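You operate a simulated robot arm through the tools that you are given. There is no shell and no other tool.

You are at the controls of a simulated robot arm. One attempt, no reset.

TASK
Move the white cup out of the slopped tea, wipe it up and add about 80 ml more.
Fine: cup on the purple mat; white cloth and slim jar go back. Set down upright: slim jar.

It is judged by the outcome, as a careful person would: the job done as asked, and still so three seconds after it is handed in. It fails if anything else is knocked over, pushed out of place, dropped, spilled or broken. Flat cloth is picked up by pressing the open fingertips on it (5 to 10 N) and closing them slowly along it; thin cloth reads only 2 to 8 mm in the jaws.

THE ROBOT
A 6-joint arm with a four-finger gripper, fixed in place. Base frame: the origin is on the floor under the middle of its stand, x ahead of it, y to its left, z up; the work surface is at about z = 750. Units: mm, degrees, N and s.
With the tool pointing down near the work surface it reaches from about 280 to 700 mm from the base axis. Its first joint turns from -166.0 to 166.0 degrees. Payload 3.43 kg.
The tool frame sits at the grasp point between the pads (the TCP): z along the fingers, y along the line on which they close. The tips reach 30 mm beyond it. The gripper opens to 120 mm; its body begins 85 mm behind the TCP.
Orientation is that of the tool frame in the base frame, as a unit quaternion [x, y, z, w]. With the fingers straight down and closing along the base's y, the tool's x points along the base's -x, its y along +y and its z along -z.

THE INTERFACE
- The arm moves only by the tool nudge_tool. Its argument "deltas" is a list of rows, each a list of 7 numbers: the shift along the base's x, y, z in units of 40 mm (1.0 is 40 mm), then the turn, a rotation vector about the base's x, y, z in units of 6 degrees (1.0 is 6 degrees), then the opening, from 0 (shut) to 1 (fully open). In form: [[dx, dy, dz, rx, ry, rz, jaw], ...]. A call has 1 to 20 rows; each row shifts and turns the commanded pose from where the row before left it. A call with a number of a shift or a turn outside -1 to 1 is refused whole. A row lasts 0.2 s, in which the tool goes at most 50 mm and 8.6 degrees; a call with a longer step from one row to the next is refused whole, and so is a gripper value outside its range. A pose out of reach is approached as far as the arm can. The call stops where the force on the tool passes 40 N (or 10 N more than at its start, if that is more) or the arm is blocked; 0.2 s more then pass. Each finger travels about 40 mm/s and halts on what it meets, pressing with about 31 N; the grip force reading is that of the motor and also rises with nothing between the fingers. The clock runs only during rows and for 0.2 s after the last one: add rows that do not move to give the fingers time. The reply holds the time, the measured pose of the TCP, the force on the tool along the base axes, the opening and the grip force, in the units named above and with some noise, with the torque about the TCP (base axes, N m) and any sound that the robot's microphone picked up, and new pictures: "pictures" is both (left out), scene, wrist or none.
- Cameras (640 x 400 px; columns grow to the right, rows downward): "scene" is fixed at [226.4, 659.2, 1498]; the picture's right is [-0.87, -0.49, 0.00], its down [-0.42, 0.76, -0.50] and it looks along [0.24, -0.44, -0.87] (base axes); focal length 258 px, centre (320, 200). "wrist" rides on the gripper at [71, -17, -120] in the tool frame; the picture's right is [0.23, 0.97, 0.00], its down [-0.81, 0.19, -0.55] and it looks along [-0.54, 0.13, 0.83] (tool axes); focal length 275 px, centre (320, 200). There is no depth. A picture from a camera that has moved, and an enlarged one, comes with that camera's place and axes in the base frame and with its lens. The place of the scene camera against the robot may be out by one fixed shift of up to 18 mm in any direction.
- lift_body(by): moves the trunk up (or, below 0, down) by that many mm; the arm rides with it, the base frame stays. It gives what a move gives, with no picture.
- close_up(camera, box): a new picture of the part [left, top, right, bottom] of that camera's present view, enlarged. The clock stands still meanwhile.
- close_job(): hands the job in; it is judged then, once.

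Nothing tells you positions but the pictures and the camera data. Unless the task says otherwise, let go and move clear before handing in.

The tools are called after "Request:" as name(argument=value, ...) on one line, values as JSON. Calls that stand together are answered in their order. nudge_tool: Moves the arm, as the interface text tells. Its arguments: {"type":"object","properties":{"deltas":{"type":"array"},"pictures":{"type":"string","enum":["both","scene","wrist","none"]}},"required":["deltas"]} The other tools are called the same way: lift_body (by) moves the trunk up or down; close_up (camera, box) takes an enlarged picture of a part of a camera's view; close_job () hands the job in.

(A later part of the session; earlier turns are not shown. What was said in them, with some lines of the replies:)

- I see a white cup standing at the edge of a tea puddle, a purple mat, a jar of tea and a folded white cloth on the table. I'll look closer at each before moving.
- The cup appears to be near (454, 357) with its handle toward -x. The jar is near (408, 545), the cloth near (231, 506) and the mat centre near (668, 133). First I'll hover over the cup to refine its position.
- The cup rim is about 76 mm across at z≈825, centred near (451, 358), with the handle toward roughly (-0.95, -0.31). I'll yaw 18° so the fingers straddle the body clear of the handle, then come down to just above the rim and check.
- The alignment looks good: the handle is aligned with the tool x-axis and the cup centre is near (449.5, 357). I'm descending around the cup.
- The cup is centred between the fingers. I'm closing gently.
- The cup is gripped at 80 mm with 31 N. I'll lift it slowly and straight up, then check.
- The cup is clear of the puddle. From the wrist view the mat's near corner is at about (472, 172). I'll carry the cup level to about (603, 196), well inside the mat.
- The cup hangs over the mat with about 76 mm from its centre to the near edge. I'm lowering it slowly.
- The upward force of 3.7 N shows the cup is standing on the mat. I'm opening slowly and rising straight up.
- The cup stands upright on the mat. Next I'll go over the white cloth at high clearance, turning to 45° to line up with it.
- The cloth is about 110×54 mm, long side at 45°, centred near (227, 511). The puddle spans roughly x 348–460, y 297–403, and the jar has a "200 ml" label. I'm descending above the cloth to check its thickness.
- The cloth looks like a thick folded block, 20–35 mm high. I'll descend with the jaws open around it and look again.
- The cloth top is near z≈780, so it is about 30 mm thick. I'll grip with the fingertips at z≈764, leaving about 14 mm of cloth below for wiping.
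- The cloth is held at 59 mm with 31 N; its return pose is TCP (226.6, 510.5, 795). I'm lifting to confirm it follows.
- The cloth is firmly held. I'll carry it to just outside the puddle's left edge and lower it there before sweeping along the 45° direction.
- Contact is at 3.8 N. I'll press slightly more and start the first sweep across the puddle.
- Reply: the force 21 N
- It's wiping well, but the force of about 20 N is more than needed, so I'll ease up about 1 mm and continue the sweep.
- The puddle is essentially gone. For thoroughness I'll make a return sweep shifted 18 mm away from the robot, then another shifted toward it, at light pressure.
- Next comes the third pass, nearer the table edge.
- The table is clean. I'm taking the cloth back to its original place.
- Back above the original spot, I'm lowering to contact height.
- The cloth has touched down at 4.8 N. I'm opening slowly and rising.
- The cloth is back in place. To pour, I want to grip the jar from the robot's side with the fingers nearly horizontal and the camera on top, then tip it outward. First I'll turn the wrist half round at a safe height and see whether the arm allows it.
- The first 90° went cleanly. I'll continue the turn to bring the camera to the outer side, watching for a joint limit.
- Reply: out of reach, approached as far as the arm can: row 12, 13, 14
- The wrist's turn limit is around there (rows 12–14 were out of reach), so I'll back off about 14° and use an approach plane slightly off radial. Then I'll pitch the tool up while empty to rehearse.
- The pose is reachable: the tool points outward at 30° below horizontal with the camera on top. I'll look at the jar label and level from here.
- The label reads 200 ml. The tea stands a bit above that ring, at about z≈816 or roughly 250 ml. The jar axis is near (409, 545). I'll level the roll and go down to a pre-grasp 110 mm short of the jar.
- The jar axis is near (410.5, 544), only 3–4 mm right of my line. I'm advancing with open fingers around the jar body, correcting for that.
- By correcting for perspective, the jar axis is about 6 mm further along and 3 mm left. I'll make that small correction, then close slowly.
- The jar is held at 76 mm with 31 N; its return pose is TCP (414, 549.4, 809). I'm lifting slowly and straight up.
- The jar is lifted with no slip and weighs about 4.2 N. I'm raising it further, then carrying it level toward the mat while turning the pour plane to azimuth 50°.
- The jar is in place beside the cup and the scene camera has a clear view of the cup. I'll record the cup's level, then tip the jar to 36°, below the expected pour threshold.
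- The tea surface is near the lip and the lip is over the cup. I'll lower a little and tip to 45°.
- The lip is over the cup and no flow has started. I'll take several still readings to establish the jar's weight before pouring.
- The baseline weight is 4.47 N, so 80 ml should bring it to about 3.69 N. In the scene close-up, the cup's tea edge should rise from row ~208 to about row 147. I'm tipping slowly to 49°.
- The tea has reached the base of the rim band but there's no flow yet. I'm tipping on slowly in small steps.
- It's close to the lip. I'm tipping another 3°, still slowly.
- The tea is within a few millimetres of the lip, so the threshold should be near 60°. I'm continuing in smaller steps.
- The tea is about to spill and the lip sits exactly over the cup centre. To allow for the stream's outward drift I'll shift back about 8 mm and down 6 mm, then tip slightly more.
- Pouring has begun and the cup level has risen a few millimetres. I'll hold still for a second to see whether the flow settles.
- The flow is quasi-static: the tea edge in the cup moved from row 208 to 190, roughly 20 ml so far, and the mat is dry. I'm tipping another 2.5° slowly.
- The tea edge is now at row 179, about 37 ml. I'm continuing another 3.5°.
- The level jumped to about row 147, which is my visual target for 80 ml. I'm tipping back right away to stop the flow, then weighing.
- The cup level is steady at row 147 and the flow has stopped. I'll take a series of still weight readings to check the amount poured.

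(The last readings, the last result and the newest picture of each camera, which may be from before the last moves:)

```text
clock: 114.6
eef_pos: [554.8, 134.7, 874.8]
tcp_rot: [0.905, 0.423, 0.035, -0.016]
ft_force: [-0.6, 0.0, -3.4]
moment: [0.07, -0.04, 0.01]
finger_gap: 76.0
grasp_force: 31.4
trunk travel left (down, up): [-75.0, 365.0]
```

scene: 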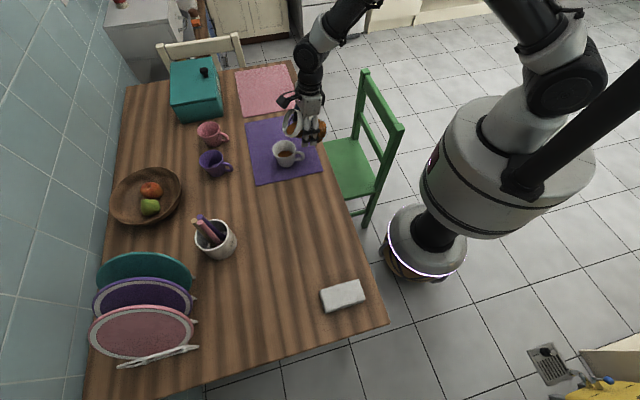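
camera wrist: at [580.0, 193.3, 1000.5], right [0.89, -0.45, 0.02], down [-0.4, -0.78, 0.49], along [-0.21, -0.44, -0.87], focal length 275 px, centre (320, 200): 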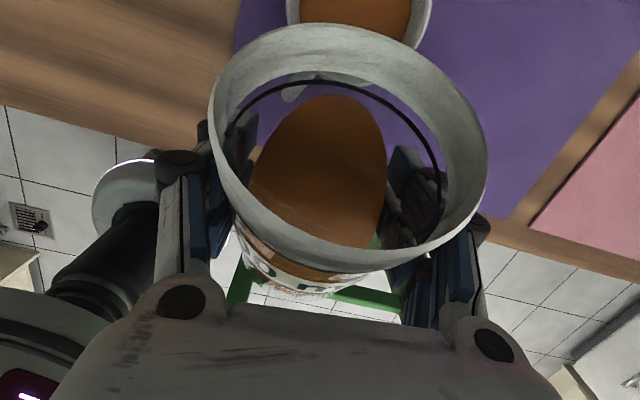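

The weight dropped from 4.56 N to 3.76 N, about 81 ml, which agrees with the cup level. That's enough, so I'll raise the jar and bring it back upright with the lip still over the cup.

Request:
nudge_tool(deltas=[[0, 0, 0.1, 0, 0, 0, 0.47], [0, 0, 0.25, 0, 0, 0, 0.47], [0, 0, 0.3, 0, 0, 0, 0.47], [0, 0, 0.3, 0, 0, 0, 0.47], [0, 0, 0.2, 0.2, -0.1679, 0, 0.47], [0, 0, 0.1, 0.4, -0.3358, 0, 0.47], [0, 0, 0, 0.55, -0.4617, 0, 0.47], [0, 0, 0, 0.55, -0.4617, 0, 0.47], [0, 0, 0, 0.55, -0.4617, 0, 0.47], [0, 0, 0, 0.55, -0.4617, 0, 0.47], [0, 0, 0, 0.55, -0.4617, 0, 0.47], [0, 0, 0, 0.55, -0.4617, 0, 0.47], [0, 0, 0, 0.55, -0.4617, 0, 0.47], [0, 0, 0, 0.55, -0.4617, 0, 0.47], [0, 0, 0, 0.55, -0.4617, 0, 0.47], [0, 0, 0, 0.55, -0.4617, 0, 0.47], [0, 0, 0, 0.5, -0.4197, 0, 0.47], [0, 0, 0, 0.317, -0.266, 0, 0.47], [0, 0, 0, 0.2, -0.1679, 0, 0.47], [0, 0, 0, 0, 0, 0, 0.47]])

Request:
close_up(camera="scene", box=[262, 80, 342, 180])

```text
clock: 118.8
eef_pos: [556.2, 134.5, 926.0]
tcp_rot: [0.784, 0.366, 0.454, -0.212]
ft_force: [0.8, -0.3, -3.4]
moment: [0.0, -0.03, -0.05]
finger_gap: 76.0
grasp_force: 30.6
trunk travel left (down, up): [-75.0, 365.0]
camera wrist: at [496.0, 92.7, 1046.7], right [0.82, -0.54, 0.2], down [-0.42, -0.8, -0.43], along [0.39, 0.27, -0.88], focal length 275 px, centre (320, 200)
```

scene: 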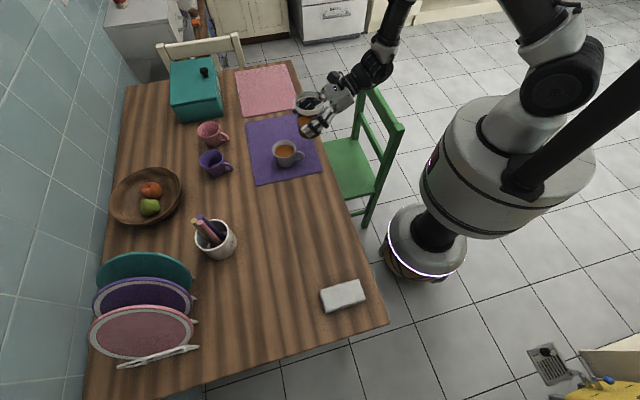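
wrist: 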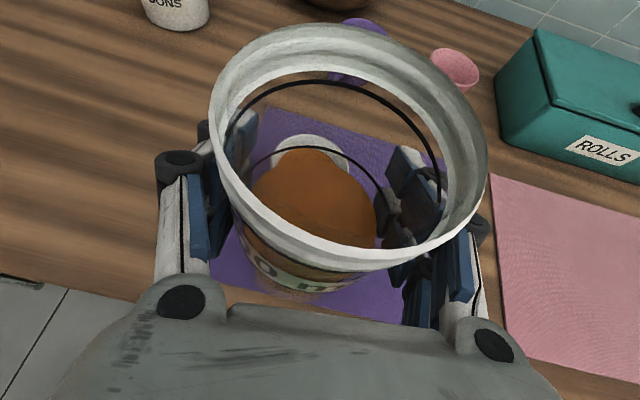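

```text
4.00 times, centred on (302, 130) of scene
camera zoom: at [226.4, 659.2, 1498.0], right [-0.87, -0.49, 0.0], down [-0.42, 0.76, -0.5], along [0.24, -0.44, -0.87], focal length 1034 px, centre (392, 480)
```

zoom: 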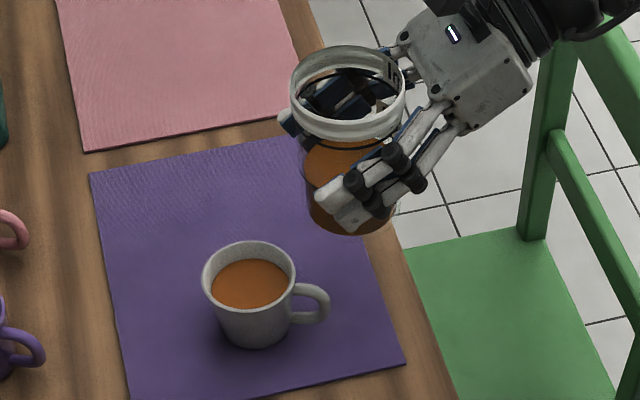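

Request:
close_up(camera="wrist", box=[200, 60, 420, 310])

Request:
close_up(camera="scene", box=[262, 130, 312, 170])

Request:
close_up(camera="scene", box=[285, 85, 335, 145])

```text
1.60 times, centred on (310, 185) of wrist
camera zoom: at [496.0, 92.7, 1046.7], right [0.82, -0.54, 0.2], down [-0.42, -0.8, -0.43], along [0.39, 0.27, -0.88], focal length 440 px, centre (336, 224)
```

zoom: 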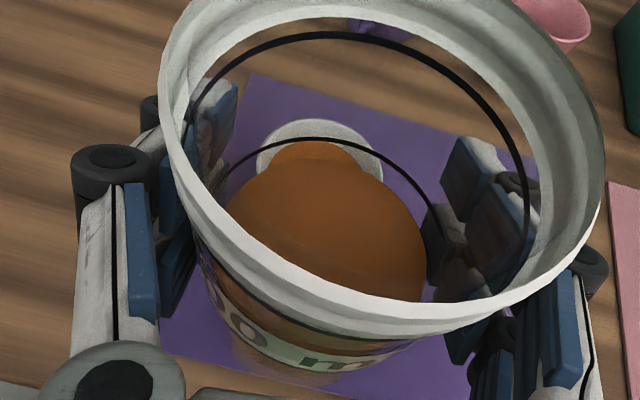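

```text
10.00 times, centred on (287, 150) of scene
camera zoom: at [226.4, 659.2, 1498.0], right [-0.87, -0.49, 0.0], down [-0.42, 0.76, -0.5], along [0.24, -0.44, -0.87], focal length 2584 px, centre (650, 700)
```

zoom: 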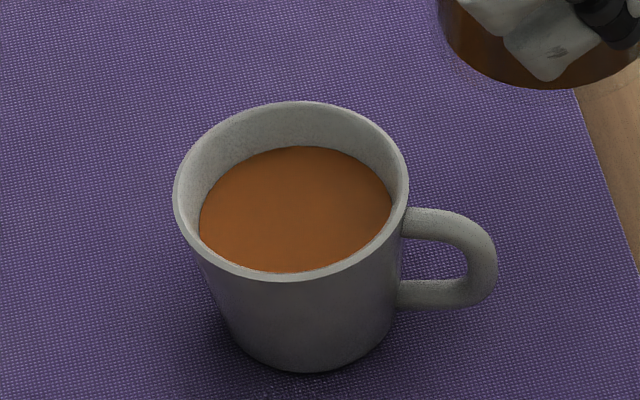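

```text
6.67 times, centred on (310, 115) of scene
camera zoom: at [226.4, 659.2, 1498.0], right [-0.87, -0.49, 0.0], down [-0.42, 0.76, -0.5], along [0.24, -0.44, -0.87], focal length 1723 px, centre (387, 767)
```

zoom: 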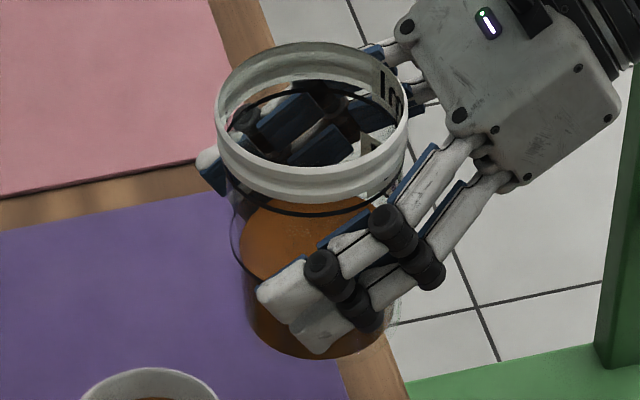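

The cup level is steady, the mat is dry, and three estimates agree on 80–85 ml. I'm carrying the jar upright back toward its original place.

Request:
nudge_tool(deltas=[[-0.02, 0.058, 0, 0, 0, 0.018, 0.47], [-0.04, 0.115, 0, 0, 0, 0.036, 0.47], [-0.069, 0.202, 0, 0, 0, 0.063, 0.47], [-0.089, 0.259, 0, 0, 0, 0.08, 0.47], [-0.0988, 0.2881, 0, 0, 0, 0.0894, 0.47], [-0.0988, 0.2881, 0, 0, 0, 0.0894, 0.47], [-0.0988, 0.2881, 0, 0, 0, 0.0894, 0.47], [-0.0988, 0.2881, 0, 0, 0, 0.0894, 0.47], [-0.0988, 0.2881, 0, 0, 0, 0.0894, 0.47], [-0.0988, 0.2881, 0, 0, 0, 0.0894, 0.47], [-0.0988, 0.2881, 0, 0, 0, 0.0894, 0.47], [-0.0988, 0.2881, 0, 0, 0, 0.0894, 0.47], [-0.0988, 0.2881, 0, 0, 0, 0.0894, 0.47], [-0.0988, 0.2881, 0, 0, 0, 0.0894, 0.47], [-0.0988, 0.2881, 0, 0, 0, 0.0894, 0.47], [-0.0988, 0.2881, 0, 0, 0, 0.0894, 0.47], [-0.079, 0.23, 0, 0, 0, 0.072, 0.47], [-0.049, 0.144, 0, 0, 0, 0.045, 0.47], [-0.03, 0.086, 0, 0, 0, 0.027, 0.47], [-0.01, 0.029, 0, 0, 0, 0.009, 0.47]], pictures="scene")

Request:
nudge_tool(deltas=[[-0.02, 0.058, 0, 0, 0, 0.018, 0.47], [-0.04, 0.115, 0, 0, 0, 0.036, 0.47], [-0.069, 0.202, 0, 0, 0, 0.063, 0.47], [-0.089, 0.259, 0, 0, 0, 0.08, 0.47], [-0.0988, 0.2881, 0, 0, 0, 0.0894, 0.47], [-0.0988, 0.2881, 0, 0, 0, 0.0894, 0.47], [-0.0988, 0.2881, 0, 0, 0, 0.0894, 0.47], [-0.0988, 0.2881, 0, 0, 0, 0.0894, 0.47], [-0.0988, 0.2881, 0, 0, 0, 0.0894, 0.47], [-0.0988, 0.2881, 0, 0, 0, 0.0894, 0.47], [-0.0988, 0.2881, 0, 0, 0, 0.0894, 0.47], [-0.0988, 0.2881, 0, 0, 0, 0.0894, 0.47], [-0.0988, 0.2881, 0, 0, 0, 0.0894, 0.47], [-0.0988, 0.2881, 0, 0, 0, 0.0894, 0.47], [-0.0988, 0.2881, 0, 0, 0, 0.0894, 0.47], [-0.0988, 0.2881, 0, 0, 0, 0.0894, 0.47], [-0.079, 0.23, 0, 0, 0, 0.072, 0.47], [-0.049, 0.144, 0, 0, 0, 0.045, 0.47], [-0.03, 0.086, 0, 0, 0, 0.027, 0.47], [-0.01, 0.029, 0, 0, 0, 0.009, 0.47]])

```text
clock: 123.0
eef_pos: [491.7, 317.8, 925.6]
tcp_rot: [0.755, 0.423, 0.437, -0.245]
ft_force: [-0.3, 0.9, -4.0]
moment: [0.03, 0.01, 0.02]
finger_gap: 76.4
grasp_force: 30.7
trunk travel left (down, up): [-75.0, 365.0]
```

scene: 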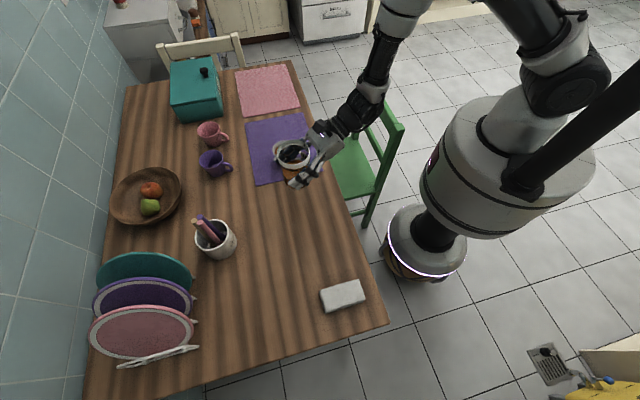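

```text
clock: 127.2
eef_pos: [428.6, 500.2, 925.8]
tcp_rot: [0.72, 0.48, 0.417, -0.278]
ft_force: [0.0, 0.1, -3.5]
moment: [0.0, -0.03, 0.05]
finger_gap: 76.3
grasp_force: 31.6
trunk travel left (down, up): [-75.0, 365.0]
camera wrist: at [383.9, 444.1, 1046.6], right [0.94, -0.27, 0.2], down [-0.17, -0.89, -0.43], along [0.29, 0.37, -0.88], focal length 275 px, centre (320, 200)
```

scene: 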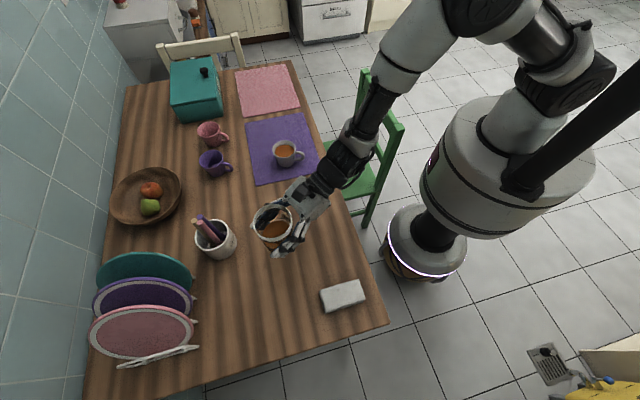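
wrist: 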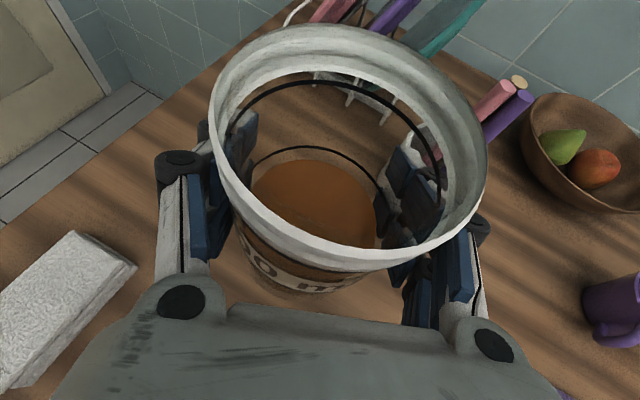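

Nearly there. The final small move goes above the original spot, followed by a slow descent.

Request:
nudge_tool(deltas=[[-0.03, 0.1, 0, 0, 0, 0.03, 0.47], [-0.065, 0.22, 0, 0, 0, 0.06, 0.47], [-0.09, 0.3, 0, 0, 0, 0.075, 0.47], [-0.09, 0.3, 0, 0, 0, 0.075, 0.47], [-0.06, 0.2, 0, 0, 0, 0.05, 0.47], [-0.03, 0.11, 0, 0, 0, 0.027, 0.47], [0, 0, -0.1, 0, 0, 0, 0.47], [0, 0, -0.2, 0, 0, 0, 0.47], [0, 0, -0.3, 0, 0, 0, 0.47], [0, 0, -0.3, 0, 0, 0, 0.47], [0, 0, -0.3, 0, 0, 0, 0.47], [0, 0, -0.3, 0, 0, 0, 0.47], [0, 0, -0.3, 0, 0, 0, 0.47], [0, 0, -0.3, 0, 0, 0, 0.47], [0, 0, -0.25, 0, 0, 0, 0.47], [0, 0, -0.15, 0, 0, 0, 0.47], [0, 0, -0.1, 0, 0, 0, 0.47], [0, 0, 0, 0, 0, 0, 0.47]])

```text
clock: 131.0
eef_pos: [414.8, 549.4, 820.8]
tcp_rot: [0.712, 0.491, 0.413, -0.285]
ft_force: [-0.5, 0.0, -3.8]
moment: [0.04, -0.01, -0.04]
finger_gap: 75.9
grasp_force: 31.5
trunk travel left (down, up): [-75.0, 365.0]
camera wrist: at [371.3, 491.5, 942.3], right [0.95, -0.24, 0.2], down [-0.14, -0.89, -0.43], along [0.28, 0.38, -0.88], focal length 275 px, centre (320, 200)
```

scene: 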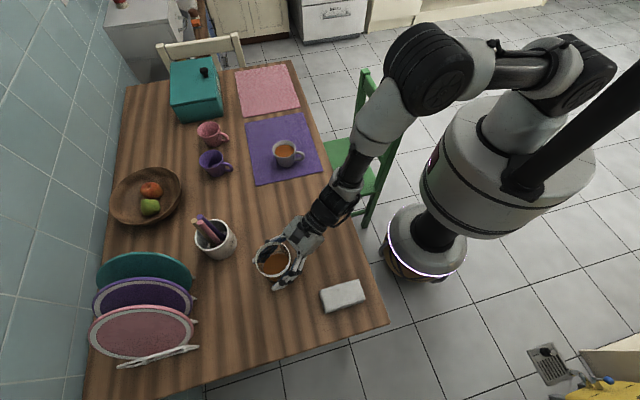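
wrist: 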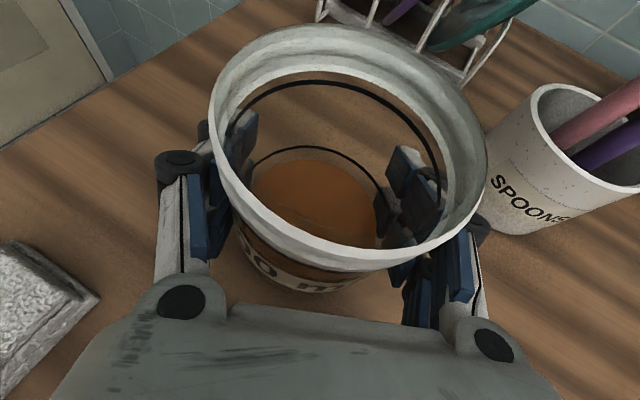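

Request:
nudge_tool(deltas=[[0, 0, -0.07, 0, 0, 0, 0.47], [0, 0, -0.07, 0, 0, 0, 0.47], [0, 0, -0.05, 0, 0, 0, 0.47], [0, 0, -0.03, 0, 0, 0, 0.47], [0, 0, 0, 0, 0, 0, 0.47]], pictures="none")

Request:
nudge_tool(deltas=[[0, 0, -0.025, 0, 0, 0, 0.47], [0, 0, -0.02, 0, 0, 0, 0.47], [0, 0, 0, 0, 0, 0, 0.47]], pictures="none")

```text
clock: 132.2
eef_pos: [413.7, 549.5, 813.3]
tcp_rot: [0.713, 0.49, 0.413, -0.284]
ft_force: [-0.1, 0.8, -3.8]
moment: [0.03, -0.06, -0.01]
finger_gap: 76.1
grasp_force: 31.4
trunk travel left (down, up): [-75.0, 365.0]
```

```text
clock: 133.0
eef_pos: [412.9, 550.5, 809.9]
tcp_rot: [0.713, 0.49, 0.413, -0.284]
ft_force: [0.4, 1.5, -3.7]
moment: [0.02, -0.02, 0.0]
finger_gap: 75.9
grasp_force: 30.7
trunk travel left (down, up): [-75.0, 365.0]
```

Request:
nudge_tool(deltas=[[0, 0, -0.015, 0, 0, 0, 0.47], [0, 0, 0, 0, 0, 0, 0.47]], pictures="none")

Request:
nudge_tool(deltas=[[0, 0, -0.015, 0, 0, 0, 0.47], [0, 0, 0, 0, 0, 0, 0.47]], pictures="none")

```text
clock: 133.6
eef_pos: [413.6, 549.7, 810.2]
tcp_rot: [0.713, 0.49, 0.413, -0.284]
ft_force: [-0.1, 0.3, -3.6]
moment: [0.03, -0.03, 0.01]
finger_gap: 76.1
grasp_force: 30.7
trunk travel left (down, up): [-75.0, 365.0]
```

```text
clock: 134.2
eef_pos: [414.4, 549.5, 809.9]
tcp_rot: [0.713, 0.49, 0.414, -0.283]
ft_force: [0.7, -0.5, -2.5]
moment: [-0.04, 0.02, 0.0]
finger_gap: 76.2
grasp_force: 31.6
trunk travel left (down, up): [-75.0, 365.0]
```

Request:
nudge_tool(deltas=[[0, 0, -0.015, 0, 0, 0, 0.47], [0, 0, 0, 0, 0, 0, 0.47]], pictures="none")

```text
clock: 134.8
eef_pos: [413.8, 549.6, 809.3]
tcp_rot: [0.712, 0.49, 0.414, -0.285]
ft_force: [-1.3, -0.3, 1.5]
moment: [-0.17, 0.11, -0.01]
finger_gap: 76.3
grasp_force: 31.3
trunk travel left (down, up): [-75.0, 365.0]
```

The jar is resting on the table, as the force went from -3.7 to +1.5 N. I'm opening slowly.

Request:
nudge_tool(deltas=[[0, 0, 0, 0, 0, 0, 0.6], [0, 0, 0, 0, 0, 0, 0.64], [0, 0, 0, 0, 0, 0, 0.68], [0, 0, 0, 0, 0, 0, 0.74], [0, 0, 0, 0, 0, 0, 0.8], [0, 0, 0, 0, 0, 0, 0.88], [0, 0, 0, 0, 0, 0, 0.96], [0, 0, 0, 0, 0, 0, 1], [0, 0, 0, 0, 0, 0, 1], [0, 0, 0, 0, 0, 0, 1]])

Request:
close_up(camera="scene", box=[235, 210, 335, 300])

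```text
clock: 137.0
eef_pos: [413.2, 550.8, 809.5]
tcp_rot: [0.713, 0.49, 0.413, -0.284]
ft_force: [-0.3, 0.1, 0.3]
moment: [-0.01, -0.02, 0.02]
finger_gap: 119.9
grasp_force: 0.0
trunk travel left (down, up): [-75.0, 365.0]
camera wrist: at [370.8, 491.5, 930.2], right [0.95, -0.24, 0.2], down [-0.14, -0.89, -0.43], along [0.28, 0.38, -0.88], focal length 275 px, centre (320, 200)
```

scene: 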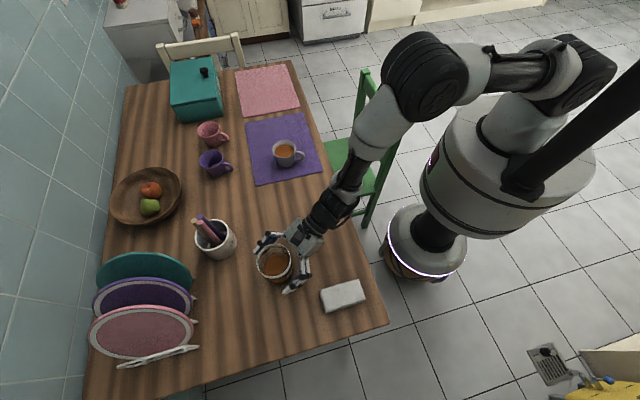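
wrist: 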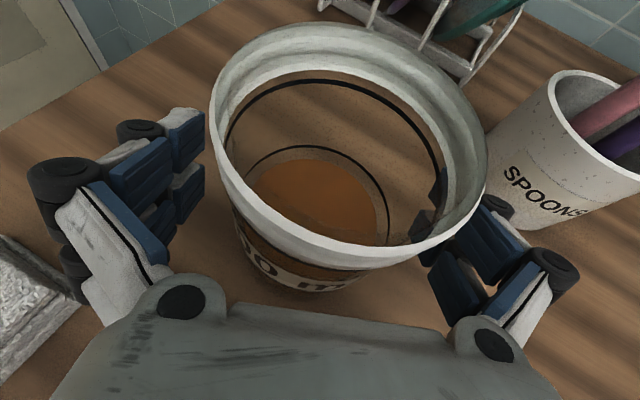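

```text
4.44 times, centred on (285, 255) of scene
camera zoom: at [226.4, 659.2, 1498.0], right [-0.87, -0.49, 0.0], down [-0.42, 0.76, -0.5], along [0.24, -0.44, -0.87], focal length 1148 px, centre (476, -44)
```

zoom: 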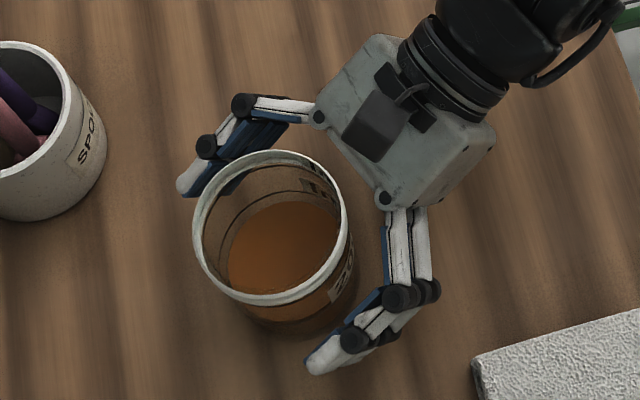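

The jar stands upright in its original place. I'm backing straight out from around it.

Request:
nudge_tool(deltas=[[-0.05, -0.13, 0, 0, 0, 0, 1], [-0.088, -0.234, 0, 0, 0, 0, 1], [-0.088, -0.234, 0, 0, 0, 0, 1], [-0.088, -0.234, 0, 0, 0, 0, 1], [-0.088, -0.234, 0, 0, 0, 0, 1], [-0.088, -0.234, 0, 0, 0, 0, 1], [-0.088, -0.234, 0, 0, 0, 0, 1], [-0.088, -0.234, 0, 0, 0, 0, 1], [-0.088, -0.234, 0, 0, 0, 0, 1], [-0.088, -0.234, 0, 0, 0, 0, 1], [-0.088, -0.234, 0.1, 0, 0, 0, 1], [-0.088, -0.234, 0.3, 0, 0, 0, 1], [0, 0, 0.6, 0, 0, 0, 1], [0, 0, 0.8, 0, 0, 0, 1], [0, 0, 0.8, 0, 0, 0, 1], [0, 0, 0.8, 0, 0, 0, 1], [0, 0, 0.8, 0, 0, 0, 1], [0, 0, 0.5, 0, 0, 0, 1]])

Request:
close_up(camera="scene", box=[230, 120, 390, 320])

Request:
close_up(camera="scene", box=[245, 230, 305, 290])

```text
clock: 140.8
eef_pos: [372.6, 442.0, 999.0]
tcp_rot: [0.713, 0.491, 0.412, -0.285]
ft_force: [0.6, 0.6, -0.1]
moment: [0.0, -0.02, 0.0]
finger_gap: 119.8
grasp_force: 0.1
trunk travel left (down, up): [-75.0, 365.0]
camera wrist: at [329.3, 383.0, 1119.0], right [0.95, -0.24, 0.2], down [-0.14, -0.89, -0.43], along [0.28, 0.38, -0.88], focal length 275 px, centre (320, 200)
```

scene: 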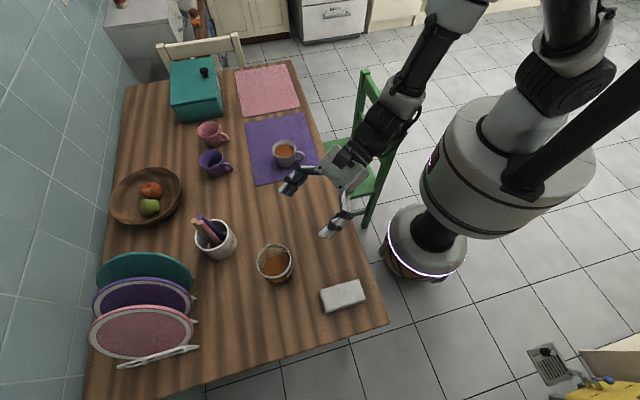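
wrist: 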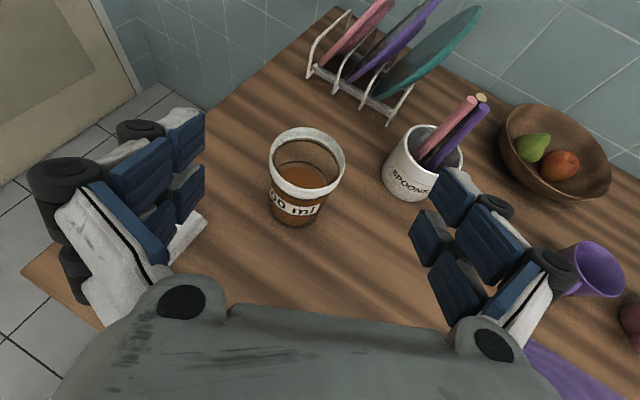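

```text
2.00 times, centred on (310, 220) of scene
camera zoom: at [226.4, 659.2, 1498.0], right [-0.87, -0.49, 0.0], down [-0.42, 0.76, -0.5], along [0.24, -0.44, -0.87], focal length 517 px, centre (340, 160)
```

zoom: 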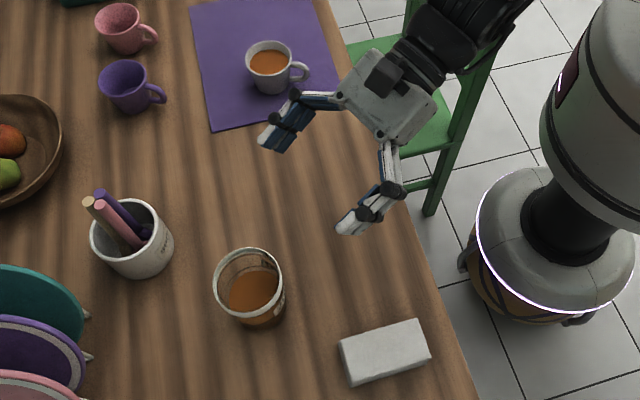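

```text
6.67 times, centred on (275, 260) of scene
camera zoom: at [226.4, 659.2, 1498.0], right [-0.87, -0.49, 0.0], down [-0.42, 0.76, -0.5], along [0.24, -0.44, -0.87], focal length 1723 px, centre (620, -200)
```

zoom: 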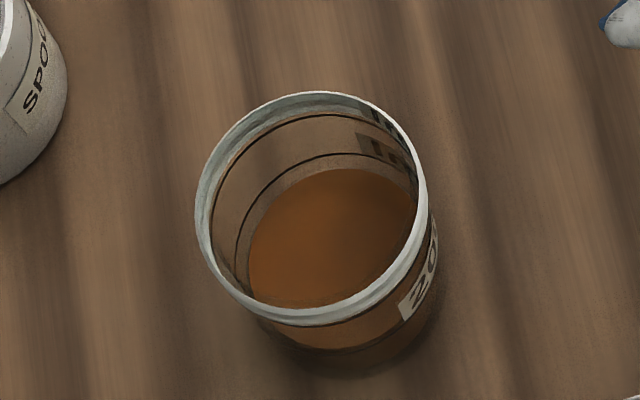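

Everything is released. I'll raise the arm clear and inspect the wiped area, cloth, cup and jar one last time.

Request:
nudge_tool(deltas=[[0, 0, 0.7, 0, 0, 0, 1], [0, 0, 0.9, 0, 0, 0, 1], [0, 0, 0.9, 0, 0, 0, 1], [0, 0, 0.9, 0, 0, 0, 1], [-0.3, -0.5, 0.3, -0.4, 0.17, 0, 1], [-0.3, -0.5, 0, -0.8, 0.33, 0, 1], [-0.3, -0.5, 0, -0.8, 0.33, 0, 1], [-0.2, -0.3, 0, -0.8, 0.33, 0, 1], [0, 0, 0, 0, 0, 0, 1]])

Request:
close_up(camera="scene", box=[265, 180, 375, 260])

Request:
close_up(camera="scene", box=[230, 100, 340, 200])

Request:
close_up(camera="scene", box=[230, 170, 390, 320])

```text
clock: 142.8
eef_pos: [328.6, 370.7, 1145.2]
tcp_rot: [0.77, 0.528, 0.293, -0.206]
ft_force: [-0.4, -0.6, 0.4]
moment: [0.0, 0.01, 0.01]
finger_gap: 119.8
grasp_force: 0.1
trunk travel left (down, up): [-75.0, 365.0]
camera wrist: at [301.8, 349.5, 1282.2], right [0.97, -0.19, 0.15], down [-0.17, -0.98, -0.13], along [0.17, 0.1, -0.98], focal length 275 px, centre (320, 200)
```

scene: 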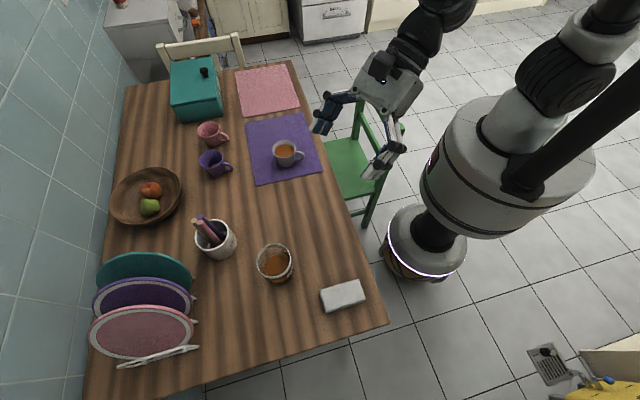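
wrist: 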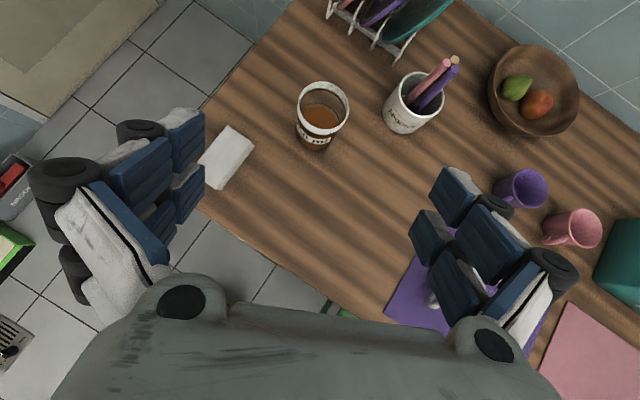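

```text
5.00 times, centred on (320, 220) of scene
camera zoom: at [226.4, 659.2, 1498.0], right [-0.87, -0.49, 0.0], down [-0.42, 0.76, -0.5], along [0.24, -0.44, -0.87], focal length 1292 px, centre (320, 100)
```

zoom: 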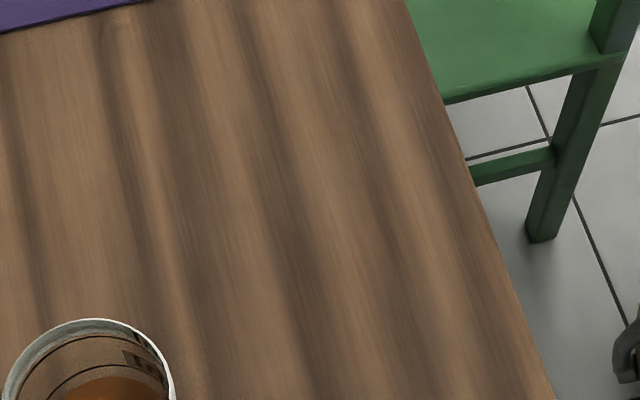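

```text
4.00 times, centred on (285, 150) of scene
camera zoom: at [226.4, 659.2, 1498.0], right [-0.87, -0.49, 0.0], down [-0.42, 0.76, -0.5], along [0.24, -0.44, -0.87], focal length 1034 px, centre (460, 400)
```

zoom: 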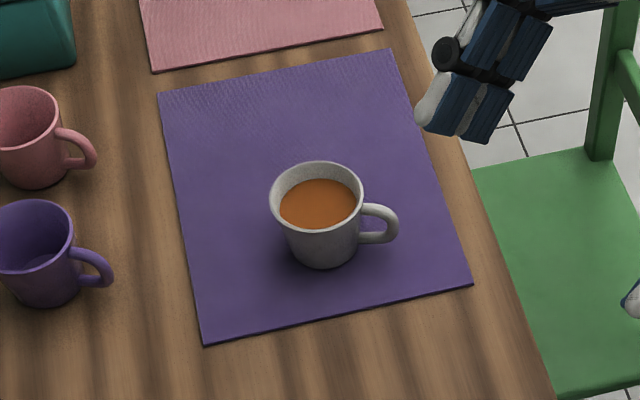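

```text
2.67 times, centred on (310, 245) of scene
camera zoom: at [226.4, 659.2, 1498.0], right [-0.87, -0.49, 0.0], down [-0.42, 0.76, -0.5], along [0.24, -0.44, -0.87], focal length 689 px, centre (347, 80)
```

zoom: 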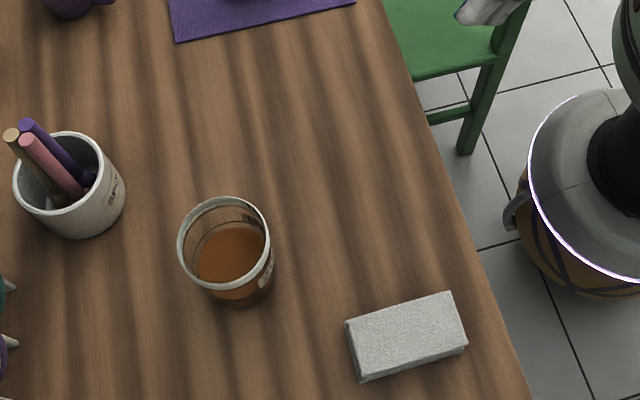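

The cup stands upright on the purple mat with the added tea, and the table is clean. The cloth and the upright jar are within a few millimetres of where they started, and the arm is clear. I'm handing the job in.

Request:
close_job()

```text
The job is handed in.
```

The job is done and handed in; no verdict came back with the hand-in.

- **Cup:** the white cup stands upright on the purple mat, well inside its edges.
- **Spill:** I wiped it up in three overlapping passes, and no trace shows on the table in the close-up pictures.
- **Tea added:** about 80 ml. The jar's weight dropped by roughly 82 g (give or take 17), and the rise in the cup works out to about 80 ml. Level readings in the jar itself were rougher, from about 60 to 95 ml. I saw no drips on the mat.
- **Cloth and jar:** both are back within about 3 mm of where they started. The slim jar is upright.

Nothing was knocked over, and the arm was open and clear of the table when I handed in.
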